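You operate a simulated robot arm through the tools that you are given. There is no shell and no other tool.

You are at the controls of a simulated robot arm. One attempt, no reset.

## Task
Take both straps and both cable caps off the blue coil.
Fine: straps back in their tray, caps in the bench drawer, drawer shut; leave the other coil as it is. Set down upright: what you pick out. Where these are worked on the way, their far stop is far enough and under half their travel is too little: bench drawer.

Only the result counts: the job must be done as asked and must still hold three seconds after the hand-in. Knocking over, shifting, dropping, spilling or breaking anything else fails it. A push-on lid holds only when it is set on centred and level and pressed home; a screw cap is set on level and turned clockwise until tight.

## Robot
A 6-joint arm with a two-finger gripper, fixed in place. Base frame: the origin is on the floor under the middle of its stand, x ahead of it, y to its left, z up. Lengths are in mm, angles in rad, forces in N, time in s.
It reaches about 1637 mm from its shoulder. Its first joint turns from -2.897 to 2.897 rad. Payload 3.43 kg.
The tool frame sits at the grasp point between the pads (the TCP): z along the fingers, y along the line on which they close. The tips reach 20 mm beyond it. The gripper opens to 190 mm; its body begins 248 mm behind the TCP.
Orientation is told as [roll, pitch, yaw] about the base's x, y, z axes, in that order, counted from this pose: with the fingers straight down and closing along the base's y, the tool's x points along the base's -x, its y along +y and its z along -z.

## Interface
- The arm moves only by the tool drive_tool. Its argument "rows" is one flat list of numbers, 6 for each row, row after row: the shift along the base's x, y, z in units of 20 mm (1.0 is 20 mm), then the turn, a rotation vector about the base's x, y, z in units of 8 degrees (1.0 is 8 degrees). In form: [dx, dy, dz, rx, ry, rz, dx, dy, dz, rx, ry, rz, ...]. A call has 1 to 20 rows; each row shifts and turns the commanded pose from where the row before left it. "hand" is the closure, from 0 (fully open) to 1 (shut), set as the call begins (left out, the last holds). A call with a number of a shift or a turn outside -1 to 1 is refused whole. A row lasts 0.2 s, in which the tool goes at most 50 mm and 0.15 rad; a call with a longer step from one row to the next is refused whole, and so is a gripper value outside its range. A pose out of reach is approached as far as the arm can. The call stops where the force on the tool passes 90 N (or 10 N more than at its start, if that is more) or the arm is blocked; 0.2 s more then pass. The fingers move at their own pace (about 45 mm/s each) and stop on an object; they squeeze with about 40 N. The grip force told is the motor's: it shows also when the fingers shut on nothing. Time passes only in rows, and 0.2 s behind the last, so rows that do not move let the fingers close. The reply holds the time, the measured pose of the TCP, the force on the tool along the base axes, the opening and the grip force, in the units named above and with some noise, with the torque about the TCP (base axes, N m) and any sound that the robot's microphone picked up, and new pictures: "views" is both (left out), scene, wrist or none.
- Cameras (640 x 400 px; columns grow to the right, rows downward): "scene" is fixed at [425, 501.5, 1463.2]; the picture's right is [-0.75, -0.66, 0.00], its down [-0.50, 0.57, -0.65] and it looks along [0.43, -0.49, -0.76] (base axes); focal length 318 px, centre (320, 200). "wrist" rides on the gripper at [70, -8, -288] in the tool frame; the picture's right is [0.12, 0.99, 0.00], its down [-0.96, 0.12, -0.25] and it looks along [-0.25, 0.03, 0.97] (tool axes); focal length 261 px, centre (320, 200). There is no depth. A picture from a camera that has moved, and an enlarged one, comes with that camera's place and axes in the base frame and with its lens. The place of the scene camera against the robot may be out by one fixed shift of up to 25 mm in any direction.
- raise_lower(by): slides the trunk up (or, below 0, down) by that many mm; the arm rides with it, the base frame stays. It gives what a move gives, with no picture.
- close_up(camera, box): a new picture of the part [left, top, right, bottom] of that camera's present view, enlarged. No time passes.
- hand_in(): hands the job in; it is judged then, once.

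Places have to be worked out from the pictures, the camera data and where the tool is seen. Open the gripper and draw the arm clear of the work before you hand the job in, unless the task says otherwise.

The tools are called after ">>>" by a JSON object that holds its "op" and its "data". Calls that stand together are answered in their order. drive_tool: Moves the arm, as the interface text tells. Its arguments: {"type":"object","properties":{"rows":{"type":"array"},"hand":{"type":"number"},"views":{"type":"string","enum":["both","scene","wrist","none"]}},"required":["rows"]} The other tools are called the same way: raise_lower (by) moves the trunk up or down; close_up (camera, box) takes an enlarged picture of a part of a camera's view; hand_in () hands the job in.

At the start:

```text
time_s: 0.0
position: [654.2, 45.3, 1013.7]
tool_rot: [0.0, 0.001, 0.001]
ft_force: [-0.5, -0.6, 0.2]
wrist_torque: [-0.02, 0.0, 0.0]
finger_gap: 190.0
finger_force: 0.1
trunk travel left (down, up): [-175.0, 65.0]
```

scene: 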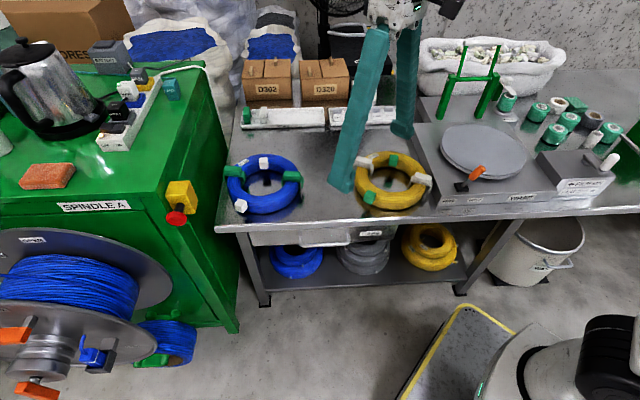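
wrist: 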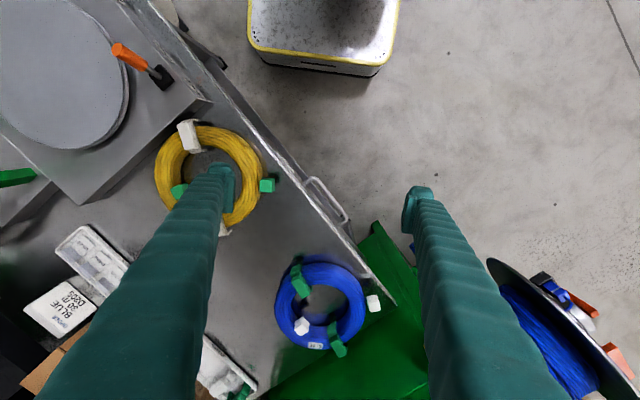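

I start by looking closely at the blue coil, the trays and the drawer in the scene picture before moving anything.

>>> {"op": "close_up", "data": {"camera": "scene", "box": [210, 130, 330, 230]}}

>>> {"op": "close_up", "data": {"camera": "scene", "box": [225, 50, 425, 140]}}

>>> {"op": "close_up", "data": {"camera": "scene", "box": [230, 140, 450, 300]}}

>>> {"op": "close_up", "data": {"camera": "wrist", "box": [240, 220, 420, 380]}}

>>> {"op": "close_up", "data": {"camera": "wrist", "box": [0, 200, 280, 400]}}

```text
4.00 times, centred on (270, 180) of scene
camera zoom: at [425.0, 501.5, 1463.2], right [-0.75, -0.66, 0.0], down [-0.5, 0.57, -0.65], along [0.43, -0.49, -0.76], focal length 1271 px, centre (520, 280)
```

zoom: 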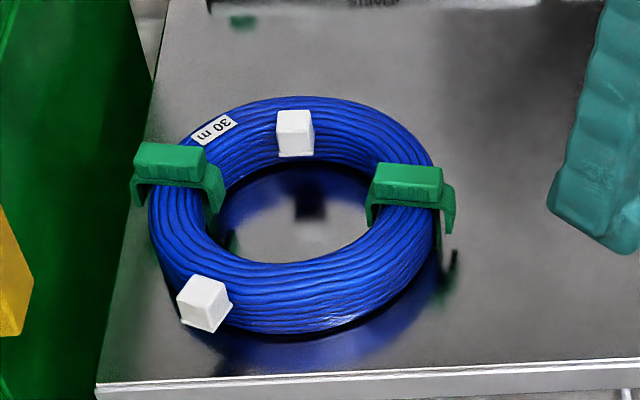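

```text
3.20 times, centred on (325, 95) of scene
camera zoom: at [425.0, 501.5, 1463.2], right [-0.75, -0.66, 0.0], down [-0.5, 0.57, -0.65], along [0.43, -0.49, -0.76], focal length 1017 px, centre (304, 536)
```

zoom: 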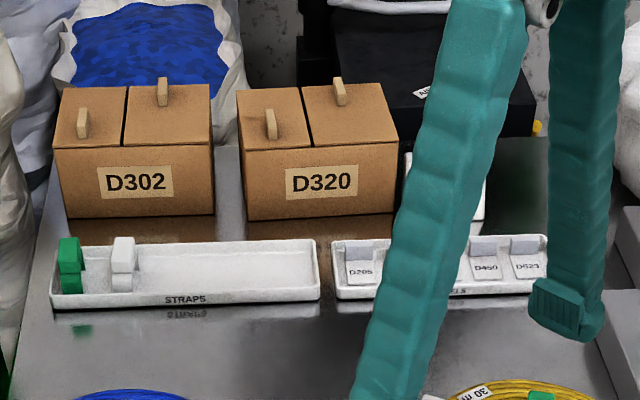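

```text
2.50 times, centred on (340, 220) of scene
camera zoom: at [425.0, 501.5, 1463.2], right [-0.75, -0.66, 0.0], down [-0.5, 0.57, -0.65], along [0.43, -0.49, -0.76], focal length 794 px, centre (270, 150)
```

zoom: 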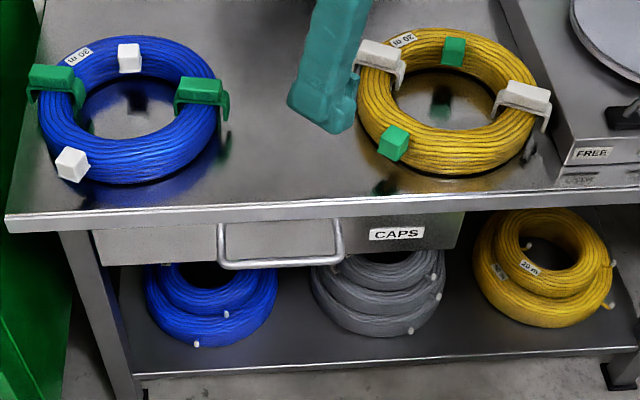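

```text
2.50 times, centred on (330, 300) of wrist
camera zoom: at [584.1, 37.1, 1301.0], right [-0.12, 0.99, 0.0], down [0.96, 0.12, 0.25], along [0.25, 0.03, -0.97], focal length 652 px, centre (295, -50)
```

zoom: 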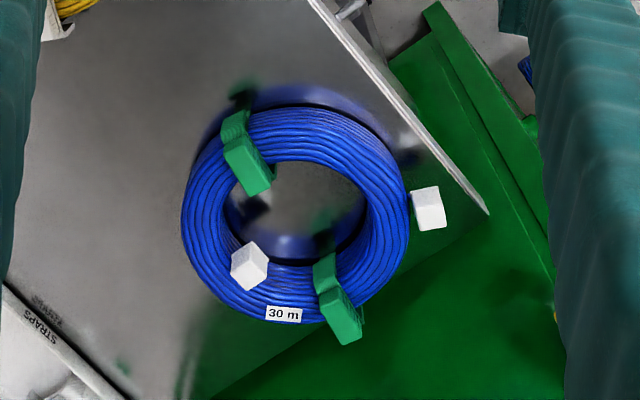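

```text
2.00 times, centred on (140, 300) of wrist
camera zoom: at [584.1, 37.1, 1301.0], right [-0.12, 0.99, 0.0], down [0.96, 0.12, 0.25], along [0.25, 0.03, -0.97], focal length 521 px, centre (680, 0)
```

zoom: 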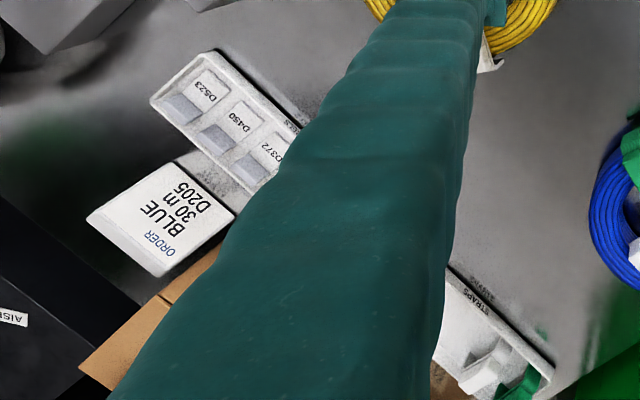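

The blue coil appears near [1025, 91, ~710] with its bench turned about 45° to the base. I move above it, yawing -45° so that the wrist camera lines up with the bench, to get a closer look.

>>> {"op": "drive_tool", "data": {"rows": [1, 0, 0, 0, 0, -1, 1, 0, 0, 0, 0, -1, 1, 0, 0, 0, 0, -1, 1, 0, 0, 0, 0, -1, 1, 0, 0, 0, 0, -1, 1, 0, 0, 0, 0, -0.625, 1, 0, 0, 0, 0, 0, 1, 0, 0, 0, 0, 0, 1, 0, 0, 0, 0, 0, 1, 0, 0, 0, 0, 0, 1, 0, 0, 0, 0, 0, 1, 0, 0, 0, 0, 0, 1, 0, 0, 0, 0, 0], "hand": 0}}

```text
time_s: 2.8
position: [913.7, 46.1, 1013.2]
tool_rot: [0.0, -0.001, -0.785]
ft_force: [0.1, 0.7, 0.1]
wrist_torque: [0.02, -0.09, 0.02]
finger_gap: 190.1
finger_force: 0.0
trunk travel left (down, up): [-175.0, 65.0]
camera wrist: at [858.2, 89.1, 1300.9], right [0.62, 0.79, 0.0], down [0.76, -0.6, 0.25], along [0.19, -0.15, -0.97], focal length 261 px, centre (320, 200)
```

scene: 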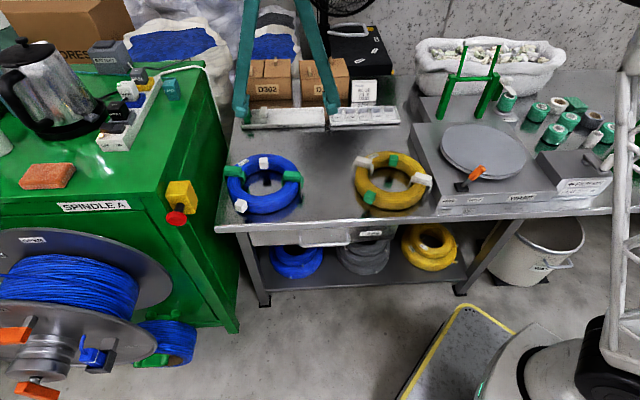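
wrist: 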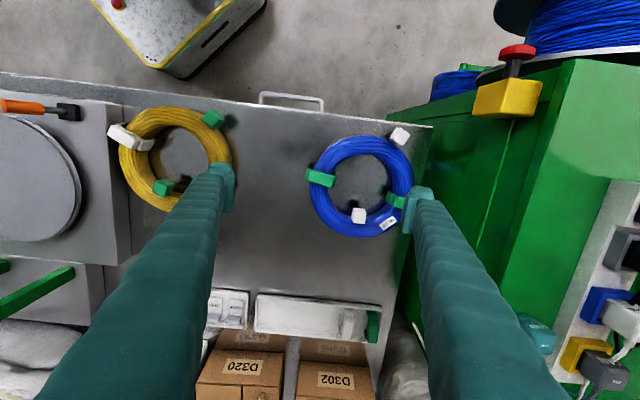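

The wrist camera now lines up with the bench. I enlarge the coil, the strap tray and the drawer handle from here.

>>> {"op": "close_up", "data": {"camera": "wrist", "box": [296, 120, 424, 250]}}

>>> {"op": "close_up", "data": {"camera": "wrist", "box": [240, 280, 400, 380]}}

>>> {"op": "close_up", "data": {"camera": "wrist", "box": [230, 70, 390, 170]}}

>>> {"op": "close_up", "data": {"camera": "scene", "box": [230, 95, 330, 140]}}

>>> {"op": "close_up", "data": {"camera": "scene", "box": [230, 215, 430, 295]}}

```text
3.08 times, centred on (360, 185) of wrist
camera zoom: at [858.2, 89.1, 1300.9], right [0.62, 0.79, 0.0], down [0.76, -0.6, 0.25], along [0.19, -0.15, -0.97], focal length 802 px, centre (197, 246)
```

zoom: 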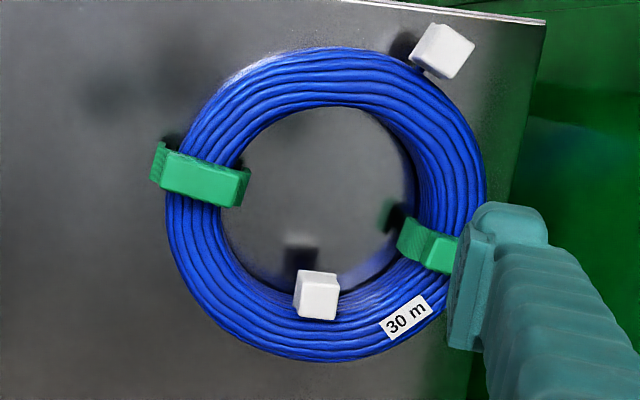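

```text
4.00 times, centred on (320, 330) of wrist
camera zoom: at [858.2, 89.1, 1300.9], right [0.62, 0.79, 0.0], down [0.76, -0.6, 0.25], along [0.19, -0.15, -0.97], focal length 1043 px, centre (320, -320)
```

zoom: 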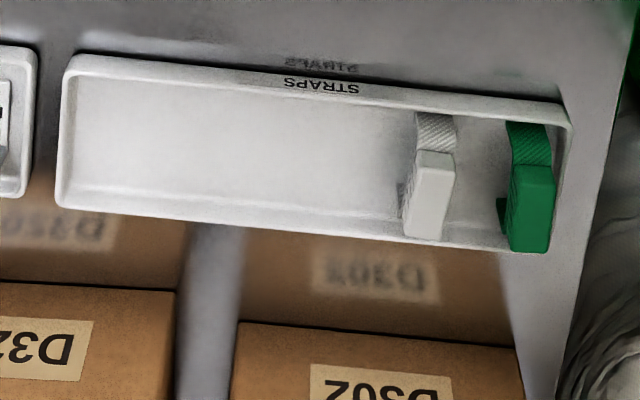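

```text
4.00 times, centred on (310, 120) of wrist
camera zoom: at [858.2, 89.1, 1300.9], right [0.62, 0.79, 0.0], down [0.76, -0.6, 0.25], along [0.19, -0.15, -0.97], focal length 1043 px, centre (360, 520)
```

zoom: 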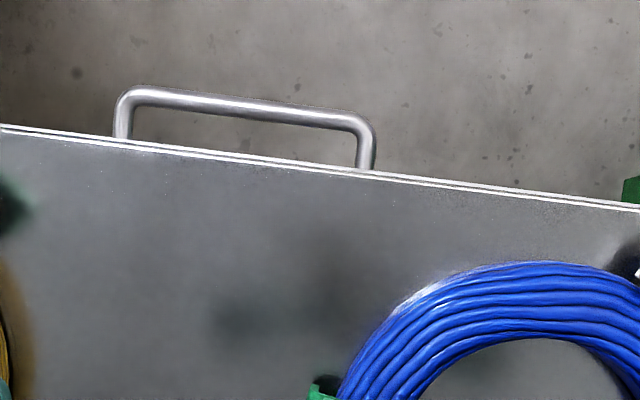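

```text
6.40 times, centred on (280, 118) of scene
camera zoom: at [425.0, 501.5, 1463.2], right [-0.75, -0.66, 0.0], down [-0.5, 0.57, -0.65], along [0.43, -0.49, -0.76], focal length 2034 px, centre (576, 728)
```

zoom: 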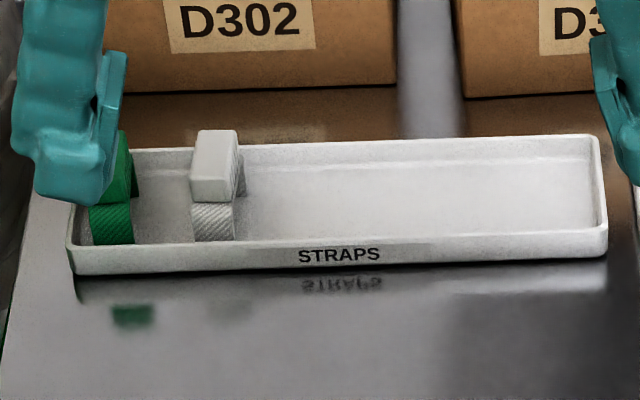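

```text
3.20 times, centred on (330, 255) of scene
camera zoom: at [425.0, 501.5, 1463.2], right [-0.75, -0.66, 0.0], down [-0.5, 0.57, -0.65], along [0.43, -0.49, -0.76], focal length 1017 px, centre (288, 24)
```

zoom: 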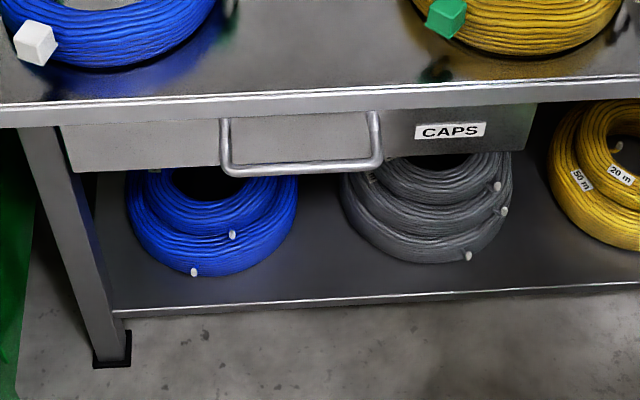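

The wrist pictures put the coil centre near [1006, 88] at about z 729. The bench runs at 45°, and the drawer handle sits near [750, 87, 630]. I lower the hand above the coil for a sharper view of the caps and straps.

>>> {"op": "drive_tool", "data": {"rows": [0.383, 0.367, -0.906, 0, 0, 0, 0.383, 0.367, -0.906, 0, 0, 0, 0.383, 0.367, -0.906, 0, 0, 0, 0.383, 0.367, -0.906, 0, 0, 0, 0.383, 0.367, -0.906, 0, 0, 0, 0.383, 0.367, -0.906, 0, 0, 0, 0.383, 0.367, -0.906, 0, 0, 0, 0.383, 0.367, -0.906, 0, 0, 0, 0.383, 0.367, -0.906, 0, 0, 0]}}

>>> {"op": "close_up", "data": {"camera": "wrist", "box": [220, 100, 420, 225]}}

>>> {"op": "close_up", "data": {"camera": "scene", "box": [210, 140, 330, 220]}}

```text
time_s: 4.8
position: [983.4, 111.6, 851.9]
tool_rot: [0.0, -0.002, -0.785]
ft_force: [-0.1, -0.2, 0.8]
wrist_torque: [0.04, -0.03, -0.01]
finger_gap: 190.2
finger_force: 0.1
trunk travel left (down, up): [-175.0, 65.0]
camera wrist: at [927.9, 155.5, 1138.1], right [0.62, 0.79, 0.0], down [0.76, -0.6, 0.25], along [0.2, -0.15, -0.97], focal length 261 px, centre (320, 200)
```

scene: 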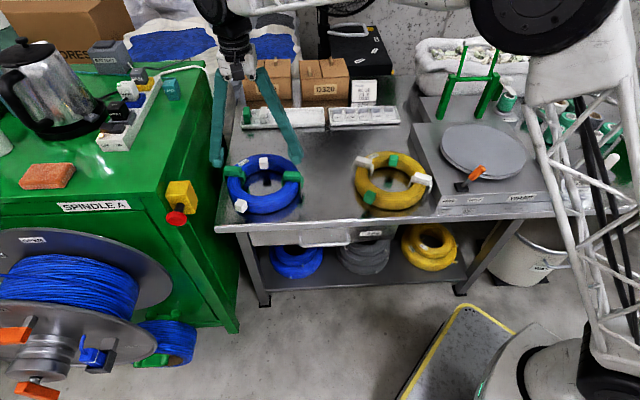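
wrist: 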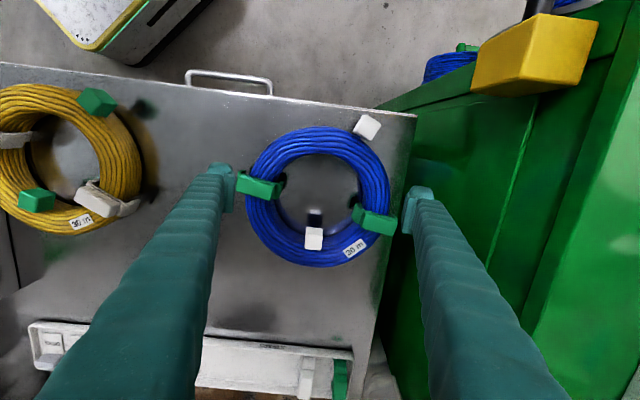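

```text
3.20 times, centred on (320, 162) of wrist
camera zoom: at [927.9, 155.5, 1138.1], right [0.62, 0.79, 0.0], down [0.76, -0.6, 0.25], along [0.2, -0.15, -0.97], focal length 834 px, centre (320, 320)
```

zoom: 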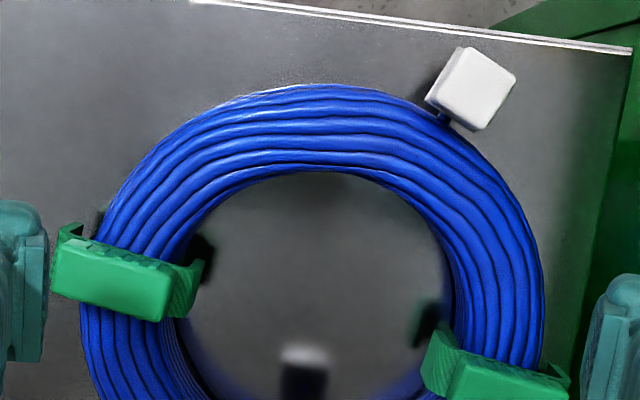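

```text
5.00 times, centred on (270, 180) of scene
camera zoom: at [425.0, 501.5, 1463.2], right [-0.75, -0.66, 0.0], down [-0.5, 0.57, -0.65], along [0.43, -0.49, -0.76], focal length 1589 px, centre (570, 300)
```

zoom: 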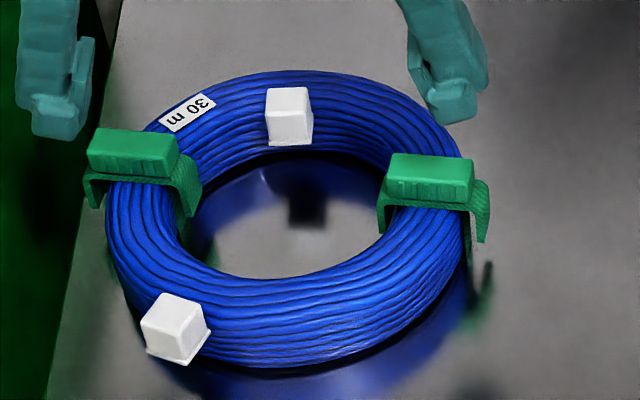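

I enlarge each cap and strap further to judge their tilts and sizes.

>>> {"op": "close_up", "data": {"camera": "scene", "box": [255, 150, 287, 170]}}

>>> {"op": "close_up", "data": {"camera": "scene", "box": [225, 195, 257, 215]}}

>>> {"op": "close_up", "data": {"camera": "wrist", "box": [286, 200, 350, 260]}}

>>> {"op": "close_up", "data": {"camera": "wrist", "box": [334, 100, 398, 150]}}

>>> {"op": "close_up", "data": {"camera": "wrist", "box": [220, 160, 420, 285]}}

>>> {"op": "close_up", "data": {"camera": "wrist", "box": [200, 310, 400, 400]}}

```text
16.00 times, centred on (271, 160) of scene
camera zoom: at [425.0, 501.5, 1463.2], right [-0.75, -0.66, 0.0], down [-0.5, 0.57, -0.65], along [0.43, -0.49, -0.76], focal length 5084 px, centre (1104, 840)
```

zoom: 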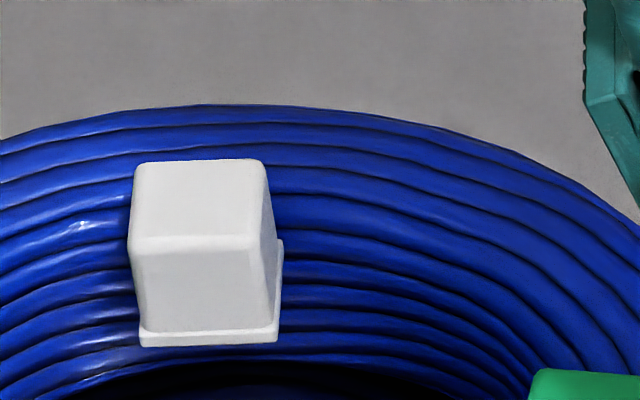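

```text
16.00 times, centred on (241, 205) of scene
camera zoom: at [425.0, 501.5, 1463.2], right [-0.75, -0.66, 0.0], down [-0.5, 0.57, -0.65], along [0.43, -0.49, -0.76], focal length 5084 px, centre (1584, 120)
```

zoom: 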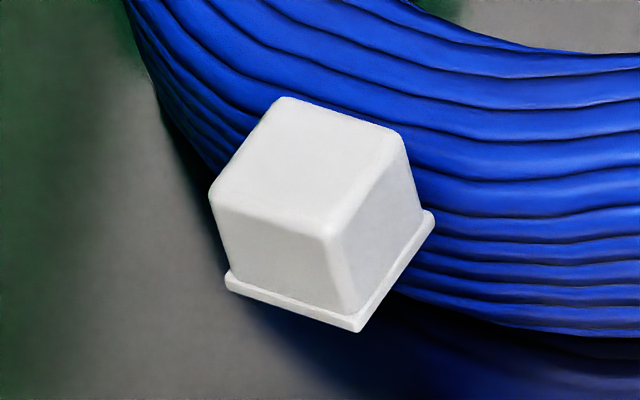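

```text
6.67 times, centred on (318, 230) of wrist
camera zoom: at [927.9, 155.5, 1138.1], right [0.62, 0.79, 0.0], down [0.76, -0.6, 0.25], along [0.2, -0.15, -0.97], focal length 1738 px, centre (333, 0)
```

zoom: 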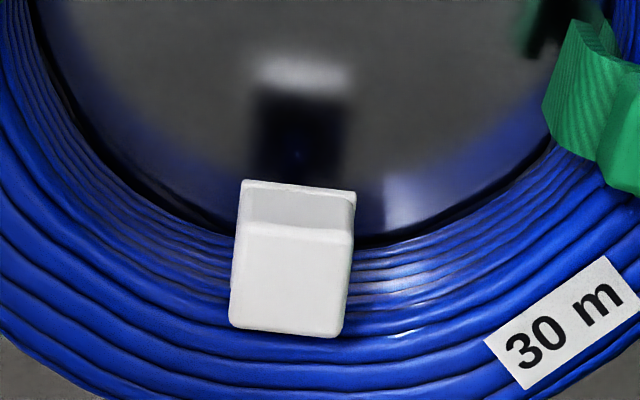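

```text
8.00 times, centred on (366, 125) of wrist
camera zoom: at [927.9, 155.5, 1138.1], right [0.62, 0.79, 0.0], down [0.76, -0.6, 0.25], along [0.2, -0.15, -0.97], focal length 2085 px, centre (-48, 800)
```

zoom: 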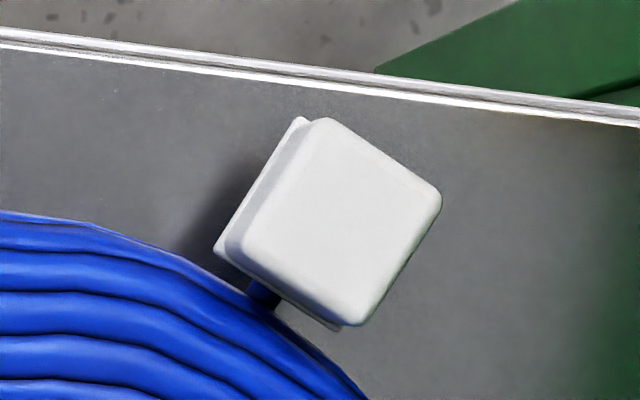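

```text
3.20 times, centred on (320, 222) of wrist
camera zoom: at [927.9, 155.5, 1138.1], right [0.62, 0.79, 0.0], down [0.76, -0.6, 0.25], along [0.2, -0.15, -0.97], focal length 834 px, centre (320, 128)
```

zoom: 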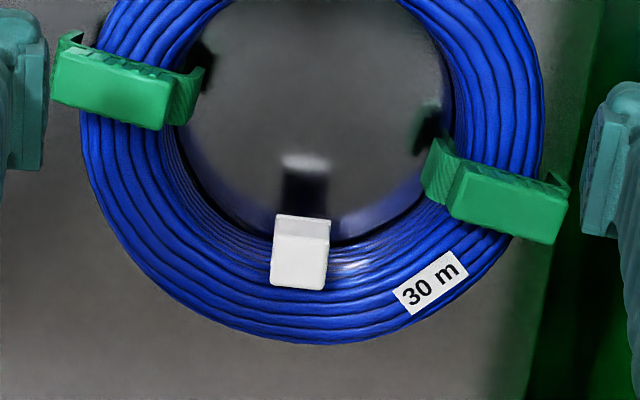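

```text
3.20 times, centred on (300, 355) of wrist
camera zoom: at [927.9, 155.5, 1138.1], right [0.62, 0.79, 0.0], down [0.76, -0.6, 0.25], along [0.2, -0.15, -0.97], focal length 834 px, centre (384, -296)
```

zoom: 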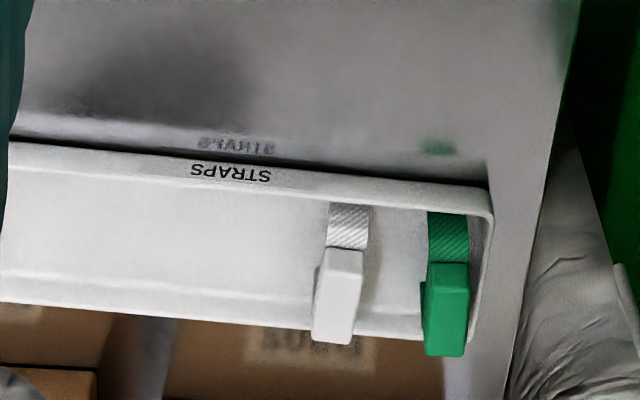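

Both caps are upright, flanged cubes about 24 mm across on vertical cable stubs. Both straps are saddles whose grip blocks lie radially, about 9.6° off the bench line. Next I look at the strap tray from close above.

>>> {"op": "drive_tool", "data": {"rows": [0.793, -0.943, 0.171, 0, 0, 0, 0.793, -0.943, 0.171, 0, 0, 0, 0.793, -0.943, 0.171, 0, 0, 0, 0.793, -0.943, 0.171, 0, 0, 0, 0.793, -0.943, 0.171, 0, 0, 0, 0.793, -0.943, 0.171, 0, 0, 0, 0.793, -0.943, 0.171, 0, 0, 0, 0.793, -0.943, 0.171, 0, 0, 0, 0.793, -0.943, 0.171, 0, 0, 0, 0.793, -0.943, 0.171, 0, 0, 0, 0.793, -0.943, 0.171, 0, 0, 0, 0.793, -0.943, 0.171, 0, 0, 0, 0.793, -0.943, 0.171, 0, 0, 0, 0.793, -0.943, 0.171, 0, 0, 0]}}

>>> {"op": "close_up", "data": {"camera": "wrist", "box": [200, 120, 440, 270]}}

>>> {"op": "close_up", "data": {"camera": "wrist", "box": [360, 160, 440, 230]}}

```text
time_s: 7.8
position: [1168.8, -131.2, 884.0]
tool_rot: [0.0, -0.001, -0.784]
ft_force: [0.0, -0.1, -0.5]
wrist_torque: [-0.01, 0.02, 0.0]
finger_gap: 190.0
finger_force: 0.0
out of reach, approached as far as the arm can: row 12, 13, 14
trunk travel left (down, up): [-175.0, 65.0]
camera wrist: at [1114.9, -87.8, 1172.2], right [0.62, 0.79, 0.0], down [0.76, -0.6, 0.25], along [0.19, -0.15, -0.97], focal length 261 px, centre (320, 200)
```

scene: 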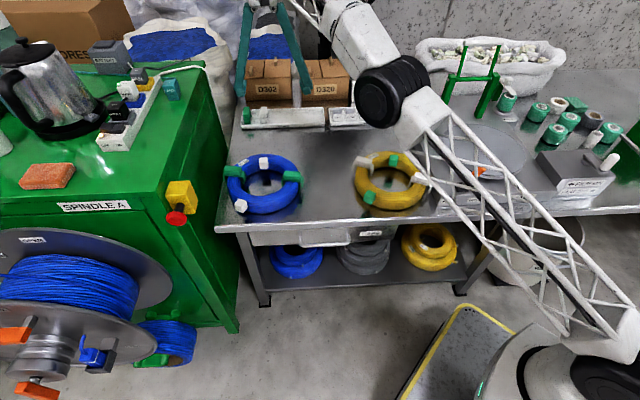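
wrist: 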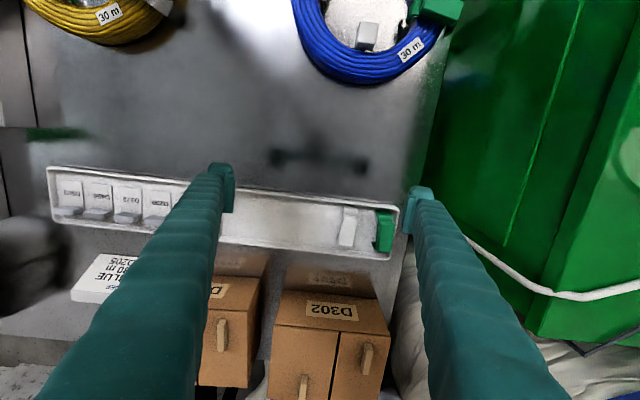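

```text
2.67 times, centred on (320, 195) of wrist
camera zoom: at [1114.9, -87.8, 1172.2], right [0.62, 0.79, 0.0], down [0.76, -0.6, 0.25], along [0.19, -0.15, -0.97], focal length 695 px, centre (320, 213)
```

zoom: 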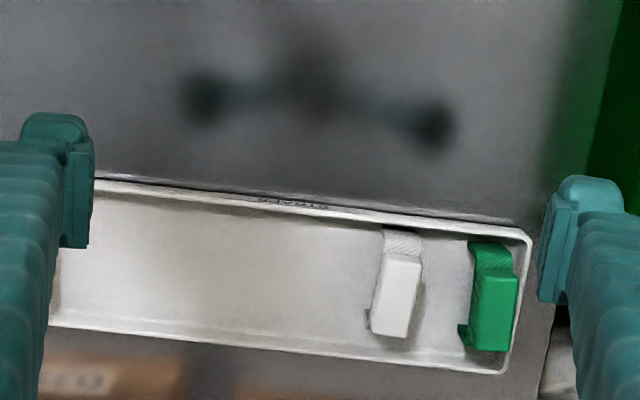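

```text
5.71 times, centred on (400, 195) of wrist
camera zoom: at [1114.9, -87.8, 1172.2], right [0.62, 0.79, 0.0], down [0.76, -0.6, 0.25], along [0.19, -0.15, -0.97], focal length 1489 px, centre (-137, 229)
```

zoom: 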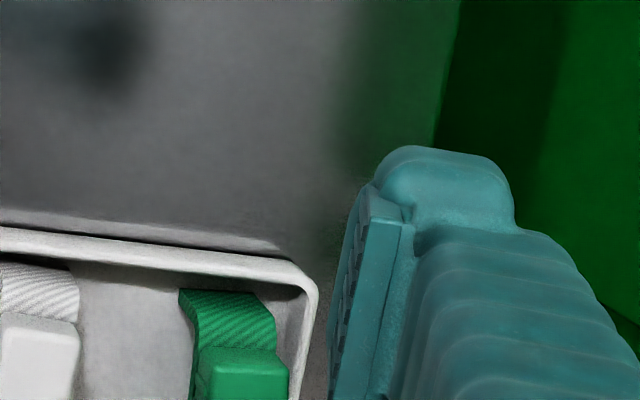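

The arm ran out of reach here with the tool vertical. The tray slots are spaced 68 mm: the green strap is at e1≈862, the white one at 794, and the free slots are near 726 and 658, at depth e2≈1010. I tilt the tool about 20° outward, about its closing axis, and check whether that gets me the reach.

>>> {"op": "drive_tool", "data": {"rows": [0, 0, 0, -0.589, -0.589, 0, 0, 0, 0, -0.589, -0.589, 0, 0, 0, 0, -0.589, -0.589, 0]}}

```text
time_s: 8.6
position: [1169.5, -133.6, 888.1]
tool_rot: [0.001, -0.354, -0.786]
ft_force: [0.1, 0.7, 0.0]
wrist_torque: [0.06, 0.0, 0.03]
finger_gap: 190.0
finger_force: 0.1
trunk travel left (down, up): [-175.0, 65.0]
camera wrist: at [1047.3, -22.5, 1133.3], right [0.62, 0.78, -0.04], down [0.66, -0.5, 0.56], along [0.42, -0.38, -0.82], focal length 261 px, centre (320, 200)
```

scene: 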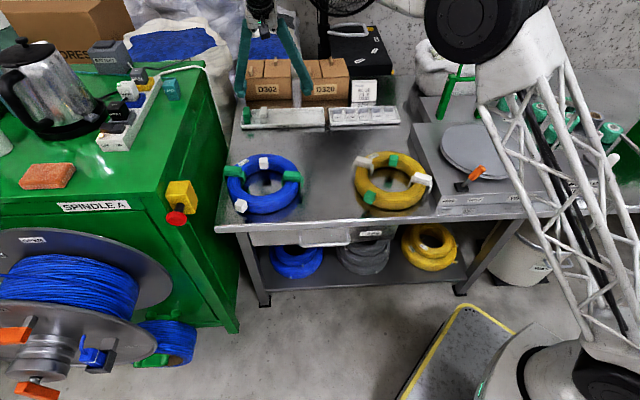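
wrist: 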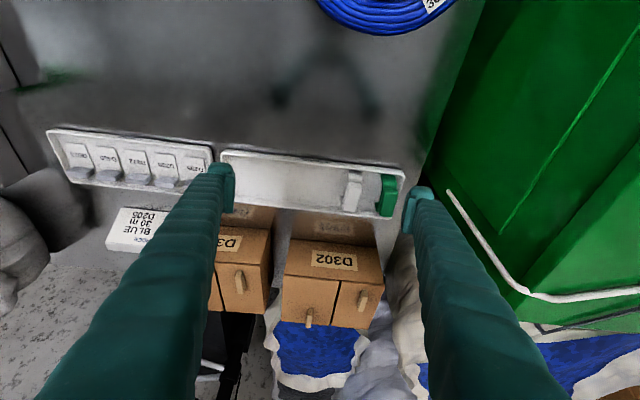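

The tilt works and the arm pulled in. Now I test reach over the free tray slot at [1226, -199, 810], staying above everything.

>>> {"op": "drive_tool", "data": {"rows": [0.565, -0.66, -0.78, 0, 0, 0, 0.565, -0.66, -0.78, 0, 0, 0, 0.565, -0.66, -0.78, 0, 0, 0, 0.565, -0.66, -0.78, 0, 0, 0, 0.565, -0.66, -0.78, 0, 0, 0]}}

>>> {"op": "close_up", "data": {"camera": "wrist", "box": [200, 120, 440, 270]}}

>>> {"op": "close_up", "data": {"camera": "scene", "box": [230, 80, 342, 150]}}

```text
time_s: 9.8
position: [1225.8, -199.8, 807.1]
tool_rot: [0.001, -0.349, -0.786]
ft_force: [0.8, -0.3, 0.0]
wrist_torque: [0.0, 0.0, -0.03]
finger_gap: 189.7
finger_force: 0.1
trunk travel left (down, up): [-175.0, 65.0]
camera wrist: at [1105.3, -88.8, 1053.6], right [0.62, 0.78, -0.04], down [0.66, -0.5, 0.56], along [0.42, -0.38, -0.83], focal length 261 px, centre (320, 200)
```

scene: 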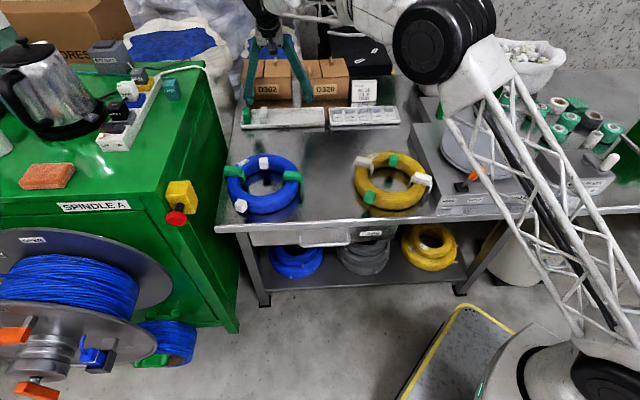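
wrist: 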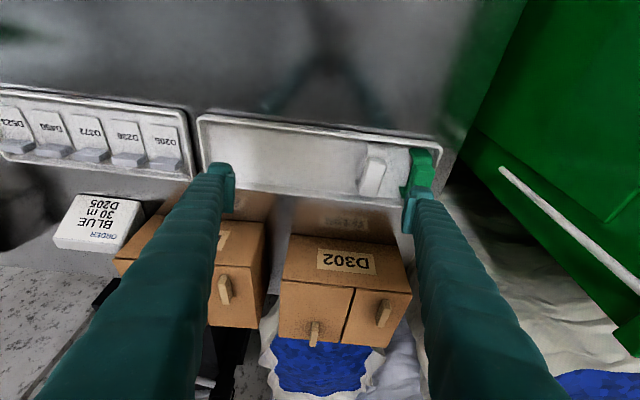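

```text
2.67 times, centred on (320, 195) of wrist
camera zoom: at [1105.3, -88.8, 1053.6], right [0.62, 0.78, -0.04], down [0.66, -0.5, 0.56], along [0.42, -0.38, -0.83], focal length 695 px, centre (320, 213)
```

zoom: 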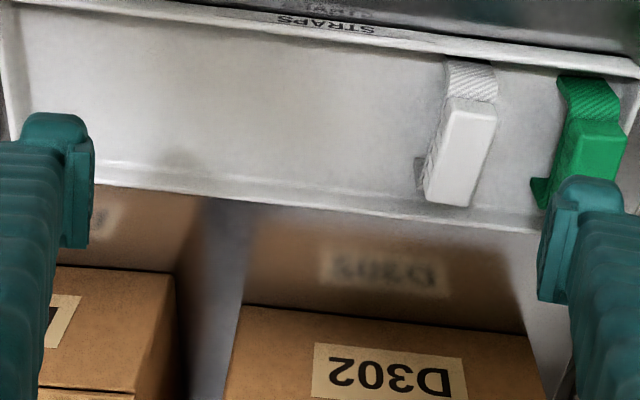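

```text
5.71 times, centred on (286, 115) of scene
camera zoom: at [425.0, 501.5, 1463.2], right [-0.75, -0.66, 0.0], down [-0.5, 0.57, -0.65], along [0.43, -0.49, -0.76], focal length 1816 px, centre (514, 686)
```

zoom: 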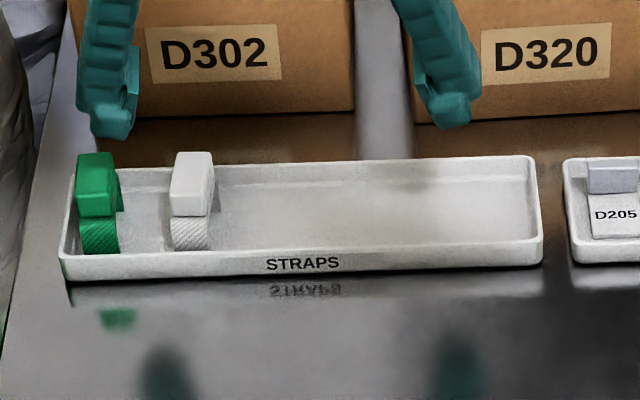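

The tray slot is reachable with a 20° tilt. The tray straps triangulate to a block top at z≈743 and a centre at e2≈1010. I now carry the same tilt, rotated +80.4° about vertical, over to the first strap on the coil near [930, 34].

>>> {"op": "drive_tool", "data": {"rows": [0, 0, 1, 0, 0, 0, 0, 0, 1, 0, 0, 0, 0, 0, 1, 0, 0, 0, -0.923, 0.73, 0, 0, 0, 0.628, -0.923, 0.73, 0, 0, 0, 0.628, -0.923, 0.73, 0, 0, 0, 0.628, -0.923, 0.73, 0, 0, 0, 0.628, -0.923, 0.73, 0, 0, 0, 0.628, -0.923, 0.73, 0, 0, 0, 0.628, -0.923, 0.73, 0, 0, 0, 0.628, -0.923, 0.73, 0, 0, 0, 0.628, -0.923, 0.73, 0, 0, 0, 0.628, -0.923, 0.73, 0, 0, 0, 0.628, -0.923, 0.73, 0, 0, 0, 0.628, -0.923, 0.73, 0, 0, 0, 0.628, -0.923, 0.73, 0, 0, 0, 0.628, -0.923, 0.73, 0, 0, 0, 0.628, -0.923, 0.73, 0, 0, 0, 0.628, -0.923, 0.73, 0, 0, 0, 0.628]}}

>>> {"op": "close_up", "data": {"camera": "wrist", "box": [240, 120, 400, 220]}}

```text
time_s: 13.8
position: [928.2, 34.3, 867.2]
tool_rot: [0.0, -0.348, 0.618]
ft_force: [-0.9, 0.5, 0.4]
wrist_torque: [0.03, 0.04, 0.04]
finger_gap: 190.2
finger_force: 0.1
trunk travel left (down, up): [-175.0, 65.0]
camera wrist: at [801.7, -67.0, 1113.8], right [-0.67, 0.74, -0.04], down [0.6, 0.57, 0.56], along [0.44, 0.35, -0.83], focal length 261 px, centre (320, 200)
```

scene: 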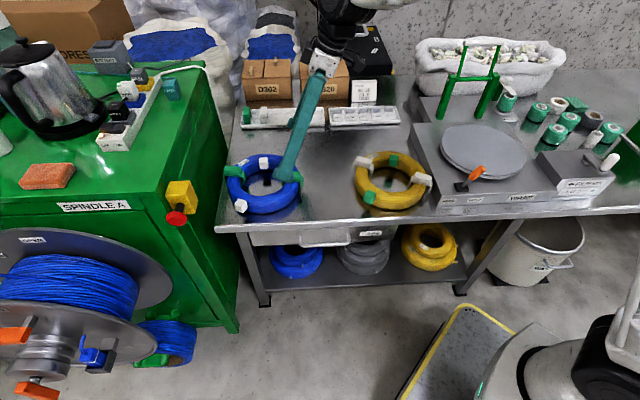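
wrist: 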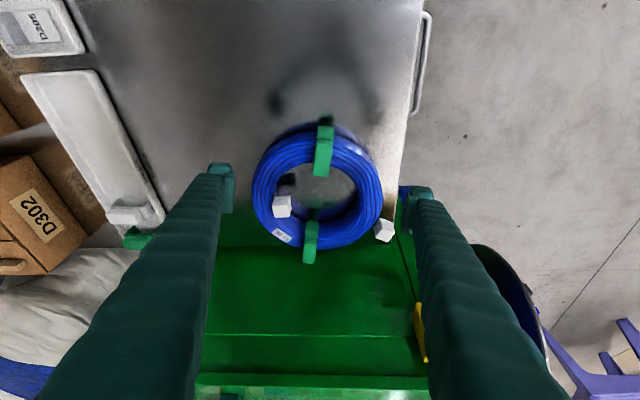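

```text
4.00 times, centred on (320, 170) of wrist
camera zoom: at [801.7, -67.0, 1113.8], right [-0.67, 0.74, -0.04], down [0.6, 0.57, 0.56], along [0.44, 0.35, -0.83], focal length 1043 px, centre (320, 320)
```

zoom: 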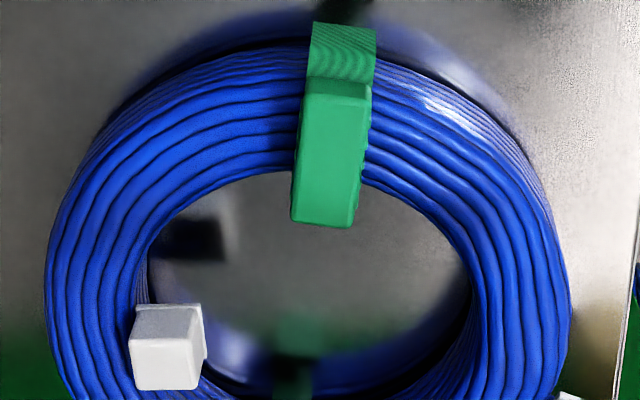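

The strap's long axis matches my tool yaw. Triangulating the two views gives its block top at about [930.5, 35, 770], roughly 51 x 23 mm. I narrow the fingers to about 70 mm and descend to z 800 to check alignment.

>>> {"op": "drive_tool", "data": {"rows": [0.03, 0.01, -0.84, 0, 0, 0, 0.03, 0.01, -0.84, 0, 0, 0, 0.03, 0.01, -0.84, 0, 0, 0, 0.03, 0.01, -0.84, 0, 0, 0, 0, 0, 0, 0, 0, 0, 0, 0, 0, 0, 0, 0, 0, 0, 0, 0, 0, 0, 0, 0, 0, 0, 0, 0], "hand": 0.63}}

>>> {"op": "close_up", "data": {"camera": "wrist", "box": [240, 120, 400, 220]}}

>>> {"op": "close_up", "data": {"camera": "scene", "box": [220, 130, 348, 210]}}

```text
time_s: 15.6
position: [932.3, 36.4, 800.9]
tool_rot: [0.0, -0.349, 0.619]
ft_force: [-0.5, -0.4, 0.3]
wrist_torque: [0.01, -0.04, -0.01]
finger_gap: 70.0
finger_force: 0.1
trunk travel left (down, up): [-175.0, 65.0]
camera wrist: at [803.6, -65.7, 1046.1], right [-0.67, 0.74, -0.04], down [0.6, 0.57, 0.56], along [0.44, 0.35, -0.83], focal length 261 px, centre (320, 200)
```

scene: 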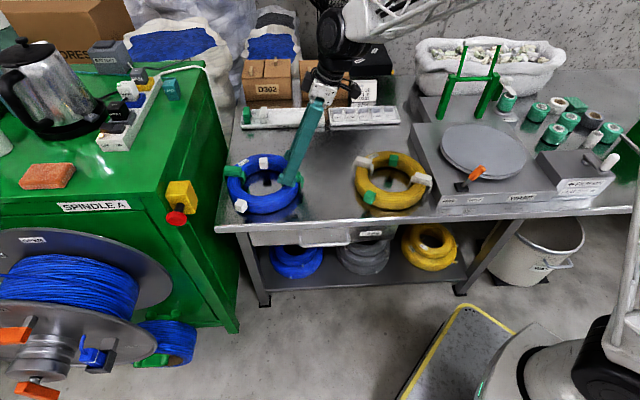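
wrist: 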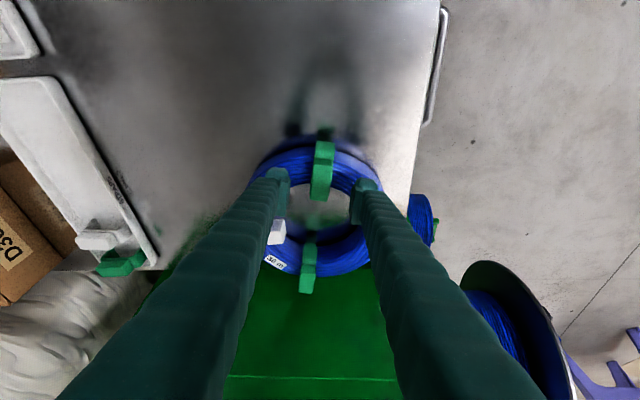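

```text
4.00 times, centred on (320, 170) of wrist
camera zoom: at [803.6, -65.7, 1046.1], right [-0.67, 0.74, -0.04], down [0.6, 0.57, 0.56], along [0.44, 0.35, -0.83], focal length 1043 px, centre (320, 320)
```

zoom: 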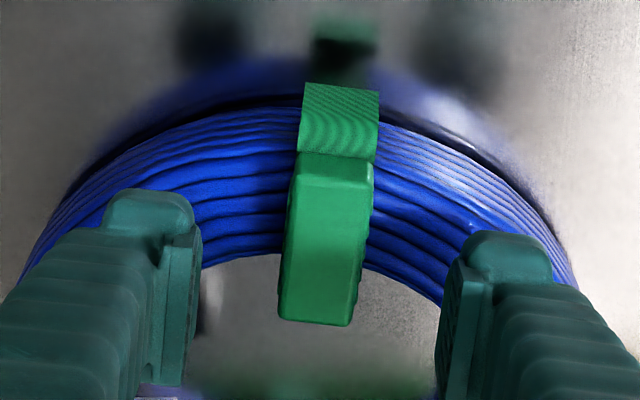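

```text
5.00 times, centred on (284, 170) of scene
camera zoom: at [425.0, 501.5, 1463.2], right [-0.75, -0.66, 0.0], down [-0.5, 0.57, -0.65], along [0.43, -0.49, -0.76], focal length 1589 px, centre (500, 350)
```

zoom: 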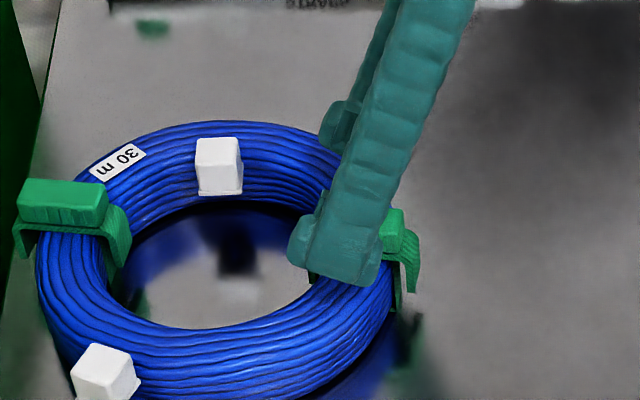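

The strap is centred between the fingers. I estimate the coil top at about 748, so I descend only to TCP z≈769, keeping the tips just above the coil, before closing.

>>> {"op": "drive_tool", "data": {"rows": [-0.03, -0.01, -0.4, 0, 0, 0, -0.03, -0.01, -0.4, 0, 0, 0, -0.03, -0.01, -0.4, 0, 0, 0, 0, 0, -0.4, 0, 0, 0]}}

>>> {"op": "close_up", "data": {"camera": "wrist", "box": [240, 140, 400, 240]}}

>>> {"op": "close_up", "data": {"camera": "scene", "box": [250, 150, 330, 200]}}

```text
time_s: 16.6
position: [929.8, 35.1, 771.8]
tool_rot: [0.0, -0.352, 0.617]
ft_force: [-7.8, -4.4, 32.3]
wrist_torque: [0.46, 0.78, 0.48]
finger_gap: 70.9
finger_force: 0.3
trunk travel left (down, up): [-175.0, 65.0]
camera wrist: at [801.7, -66.6, 1018.0], right [-0.67, 0.75, -0.04], down [0.6, 0.57, 0.56], along [0.44, 0.35, -0.82], focal length 261 px, centre (320, 200)
```

scene: 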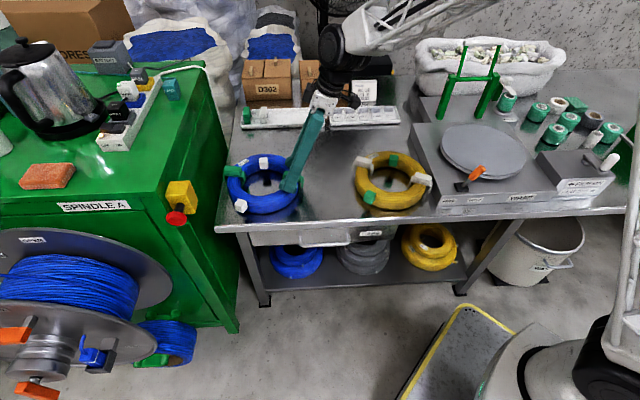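
wrist: 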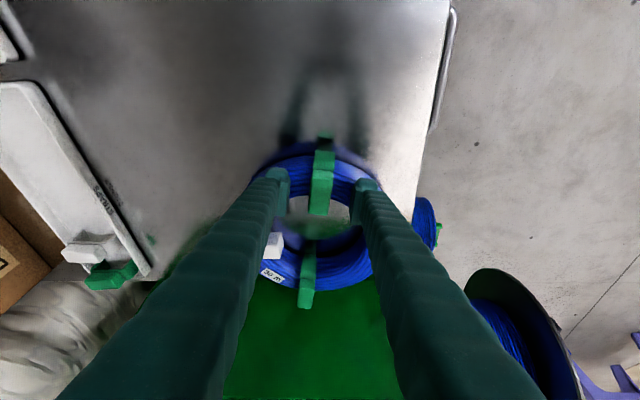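

```text
4.00 times, centred on (320, 190) of wrist
camera zoom: at [801.7, -66.6, 1018.0], right [-0.67, 0.75, -0.04], down [0.6, 0.57, 0.56], along [0.44, 0.35, -0.82], focal length 1043 px, centre (320, 240)
```

zoom: 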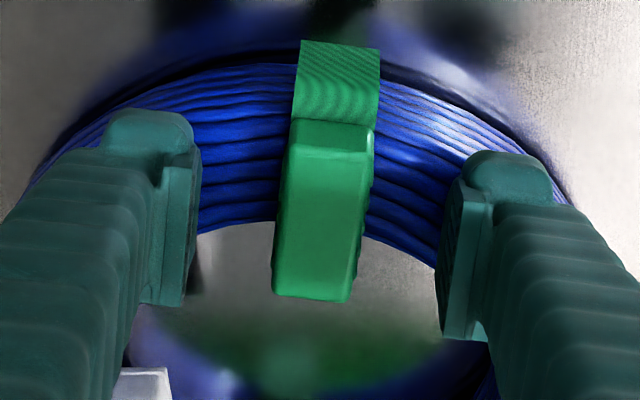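

```text
8.00 times, centred on (290, 175) of scene
camera zoom: at [425.0, 501.5, 1463.2], right [-0.75, -0.66, 0.0], down [-0.5, 0.57, -0.65], along [0.43, -0.49, -0.76], focal length 2542 px, centre (560, 400)
```

zoom: 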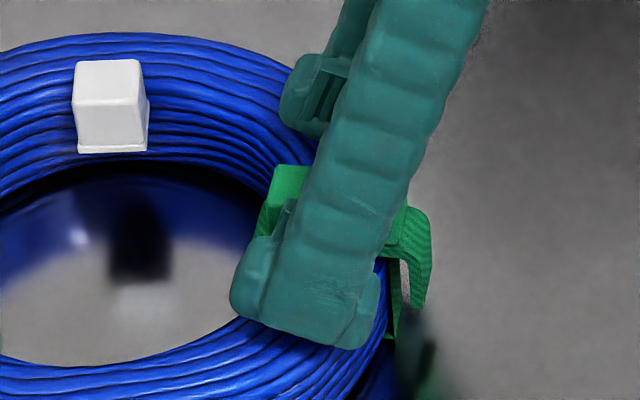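

The force reading (32 N upward) shows the tips touching the coil, so its top is at about 748. I back up about 3 mm to unload it, then close on the block.

>>> {"op": "drive_tool", "data": {"rows": [0, 0, 0.2, 0, 0, 0, 0, 0, 0, 0, 0, 0], "views": "none"}}

```text
time_s: 17.2
position: [930.1, 34.6, 772.8]
tool_rot: [-0.001, -0.349, 0.618]
ft_force: [-0.4, -1.7, 16.4]
wrist_torque: [0.19, 0.3, -0.13]
finger_gap: 70.9
finger_force: 0.6
trunk travel left (down, up): [-175.0, 65.0]
```

It is still loaded by 16 N, so I raise a little more.

>>> {"op": "drive_tool", "data": {"rows": [0, 0, 0.12, 0, 0, 0, 0, 0, 0, 0, 0, 0], "views": "none"}}

```text
time_s: 17.8
position: [931.3, 36.1, 773.4]
tool_rot: [-0.001, -0.348, 0.619]
ft_force: [0.5, -0.2, 0.4]
wrist_torque: [0.0, -0.03, 0.01]
finger_gap: 70.3
finger_force: 0.1
trunk travel left (down, up): [-175.0, 65.0]
```

The force is back to zero. Now I close the fingers on the strap block.

>>> {"op": "drive_tool", "data": {"rows": [0, 0, 0, 0, 0, 0, 0, 0, 0, 0, 0, 0, 0, 0, 0, 0, 0, 0, 0, 0, 0, 0, 0, 0, 0, 0, 0, 0, 0, 0], "hand": 1}}

>>> {"op": "close_up", "data": {"camera": "wrist", "box": [240, 140, 400, 240]}}

>>> {"op": "close_up", "data": {"camera": "scene", "box": [250, 150, 330, 200]}}

```text
time_s: 19.0
position: [931.2, 34.9, 774.0]
tool_rot: [-0.001, -0.349, 0.617]
ft_force: [0.1, 0.2, 0.4]
wrist_torque: [0.03, 0.01, -0.01]
finger_gap: 20.9
finger_force: 39.6
trunk travel left (down, up): [-175.0, 65.0]
camera wrist: at [803.0, -66.4, 1020.7], right [-0.67, 0.74, -0.04], down [0.6, 0.57, 0.56], along [0.44, 0.35, -0.83], focal length 261 px, centre (320, 200)
```

scene: 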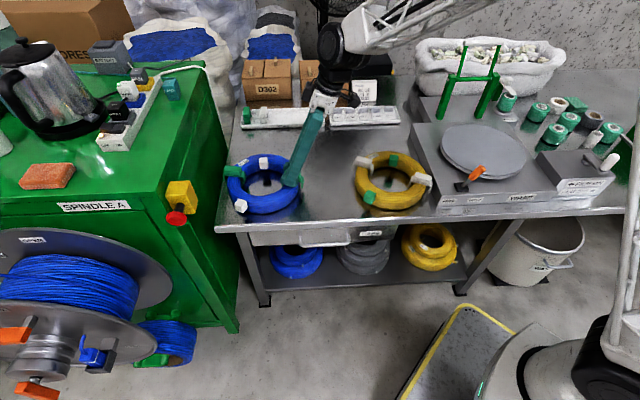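
wrist: 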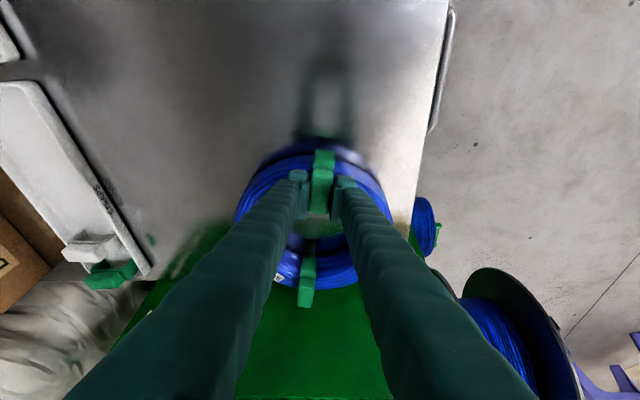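

```text
4.00 times, centred on (320, 190) of wrist
camera zoom: at [803.0, -66.4, 1020.7], right [-0.67, 0.74, -0.04], down [0.6, 0.57, 0.56], along [0.44, 0.35, -0.83], focal length 1043 px, centre (320, 240)
```

zoom: 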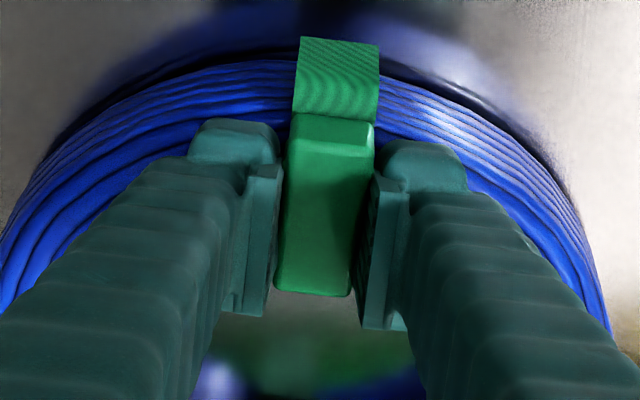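

```text
8.00 times, centred on (290, 175) of scene
camera zoom: at [425.0, 501.5, 1463.2], right [-0.75, -0.66, 0.0], down [-0.5, 0.57, -0.65], along [0.43, -0.49, -0.76], focal length 2542 px, centre (560, 400)
```

zoom: 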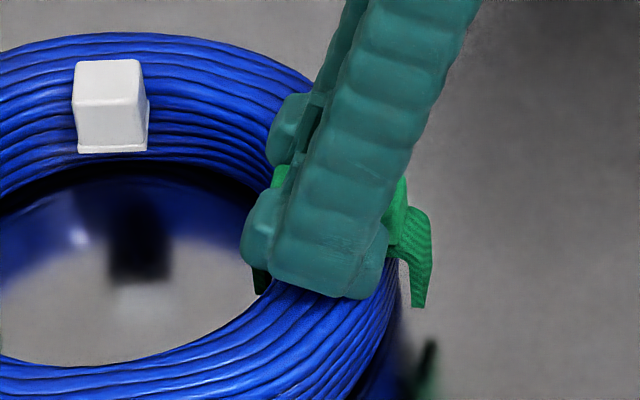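

The grip is on a 21 mm wide block at 40 N. I lift straight up slowly by 20 mm and check that the strap comes with the hand and the coil stays put.

>>> {"op": "drive_tool", "data": {"rows": [0, 0, 0.2, 0, 0, 0, 0, 0, 0.2, 0, 0, 0, 0, 0, 0.2, 0, 0, 0, 0, 0, 0.2, 0, 0, 0, 0, 0, 0.2, 0, 0, 0]}}

>>> {"op": "close_up", "data": {"camera": "wrist", "box": [240, 140, 400, 240]}}

>>> {"op": "close_up", "data": {"camera": "scene", "box": [220, 140, 332, 210]}}

```text
time_s: 20.2
position: [930.8, 35.2, 792.6]
tool_rot: [-0.001, -0.349, 0.616]
ft_force: [-0.2, -0.1, 0.5]
wrist_torque: [-0.03, 0.0, -0.01]
finger_gap: 21.2
finger_force: 40.1
trunk travel left (down, up): [-175.0, 65.0]
camera wrist: at [802.8, -66.1, 1040.4], right [-0.67, 0.75, -0.04], down [0.6, 0.57, 0.56], along [0.44, 0.35, -0.83], focal length 261 px, centre (320, 200)
```

scene: 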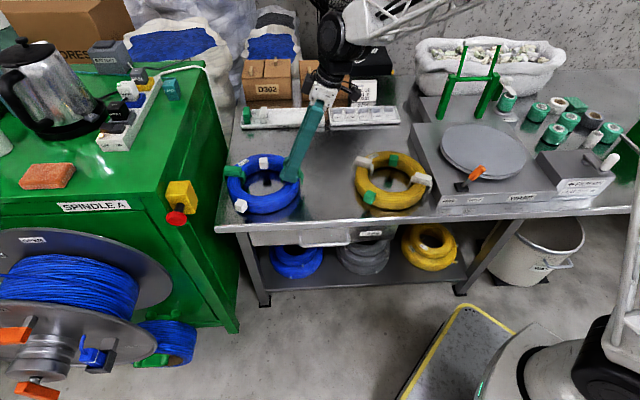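
wrist: 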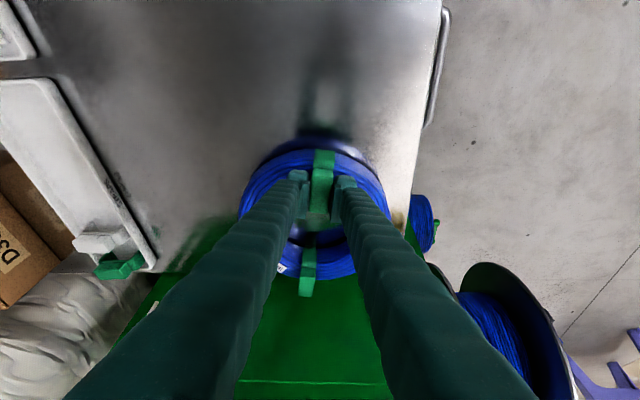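

```text
4.00 times, centred on (320, 190) of wrist
camera zoom: at [802.8, -66.1, 1040.4], right [-0.67, 0.75, -0.04], down [0.6, 0.57, 0.56], along [0.44, 0.35, -0.83], focal length 1043 px, centre (320, 240)
```

zoom: 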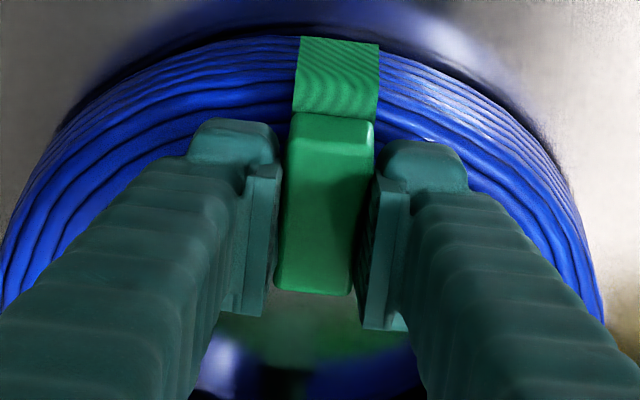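

```text
5.71 times, centred on (276, 175) of scene
camera zoom: at [425.0, 501.5, 1463.2], right [-0.75, -0.66, 0.0], down [-0.5, 0.57, -0.65], along [0.43, -0.49, -0.76], focal length 1816 px, centre (571, 343)
```

zoom: 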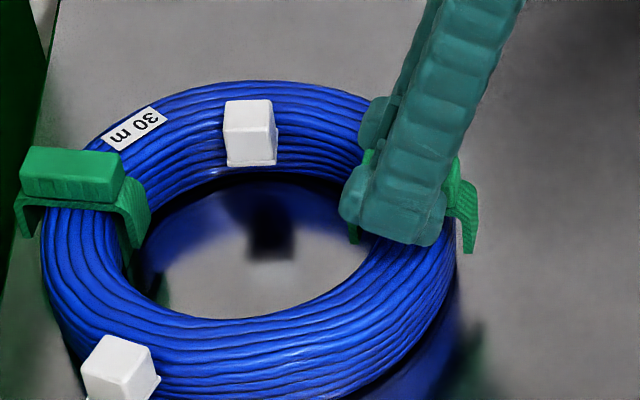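

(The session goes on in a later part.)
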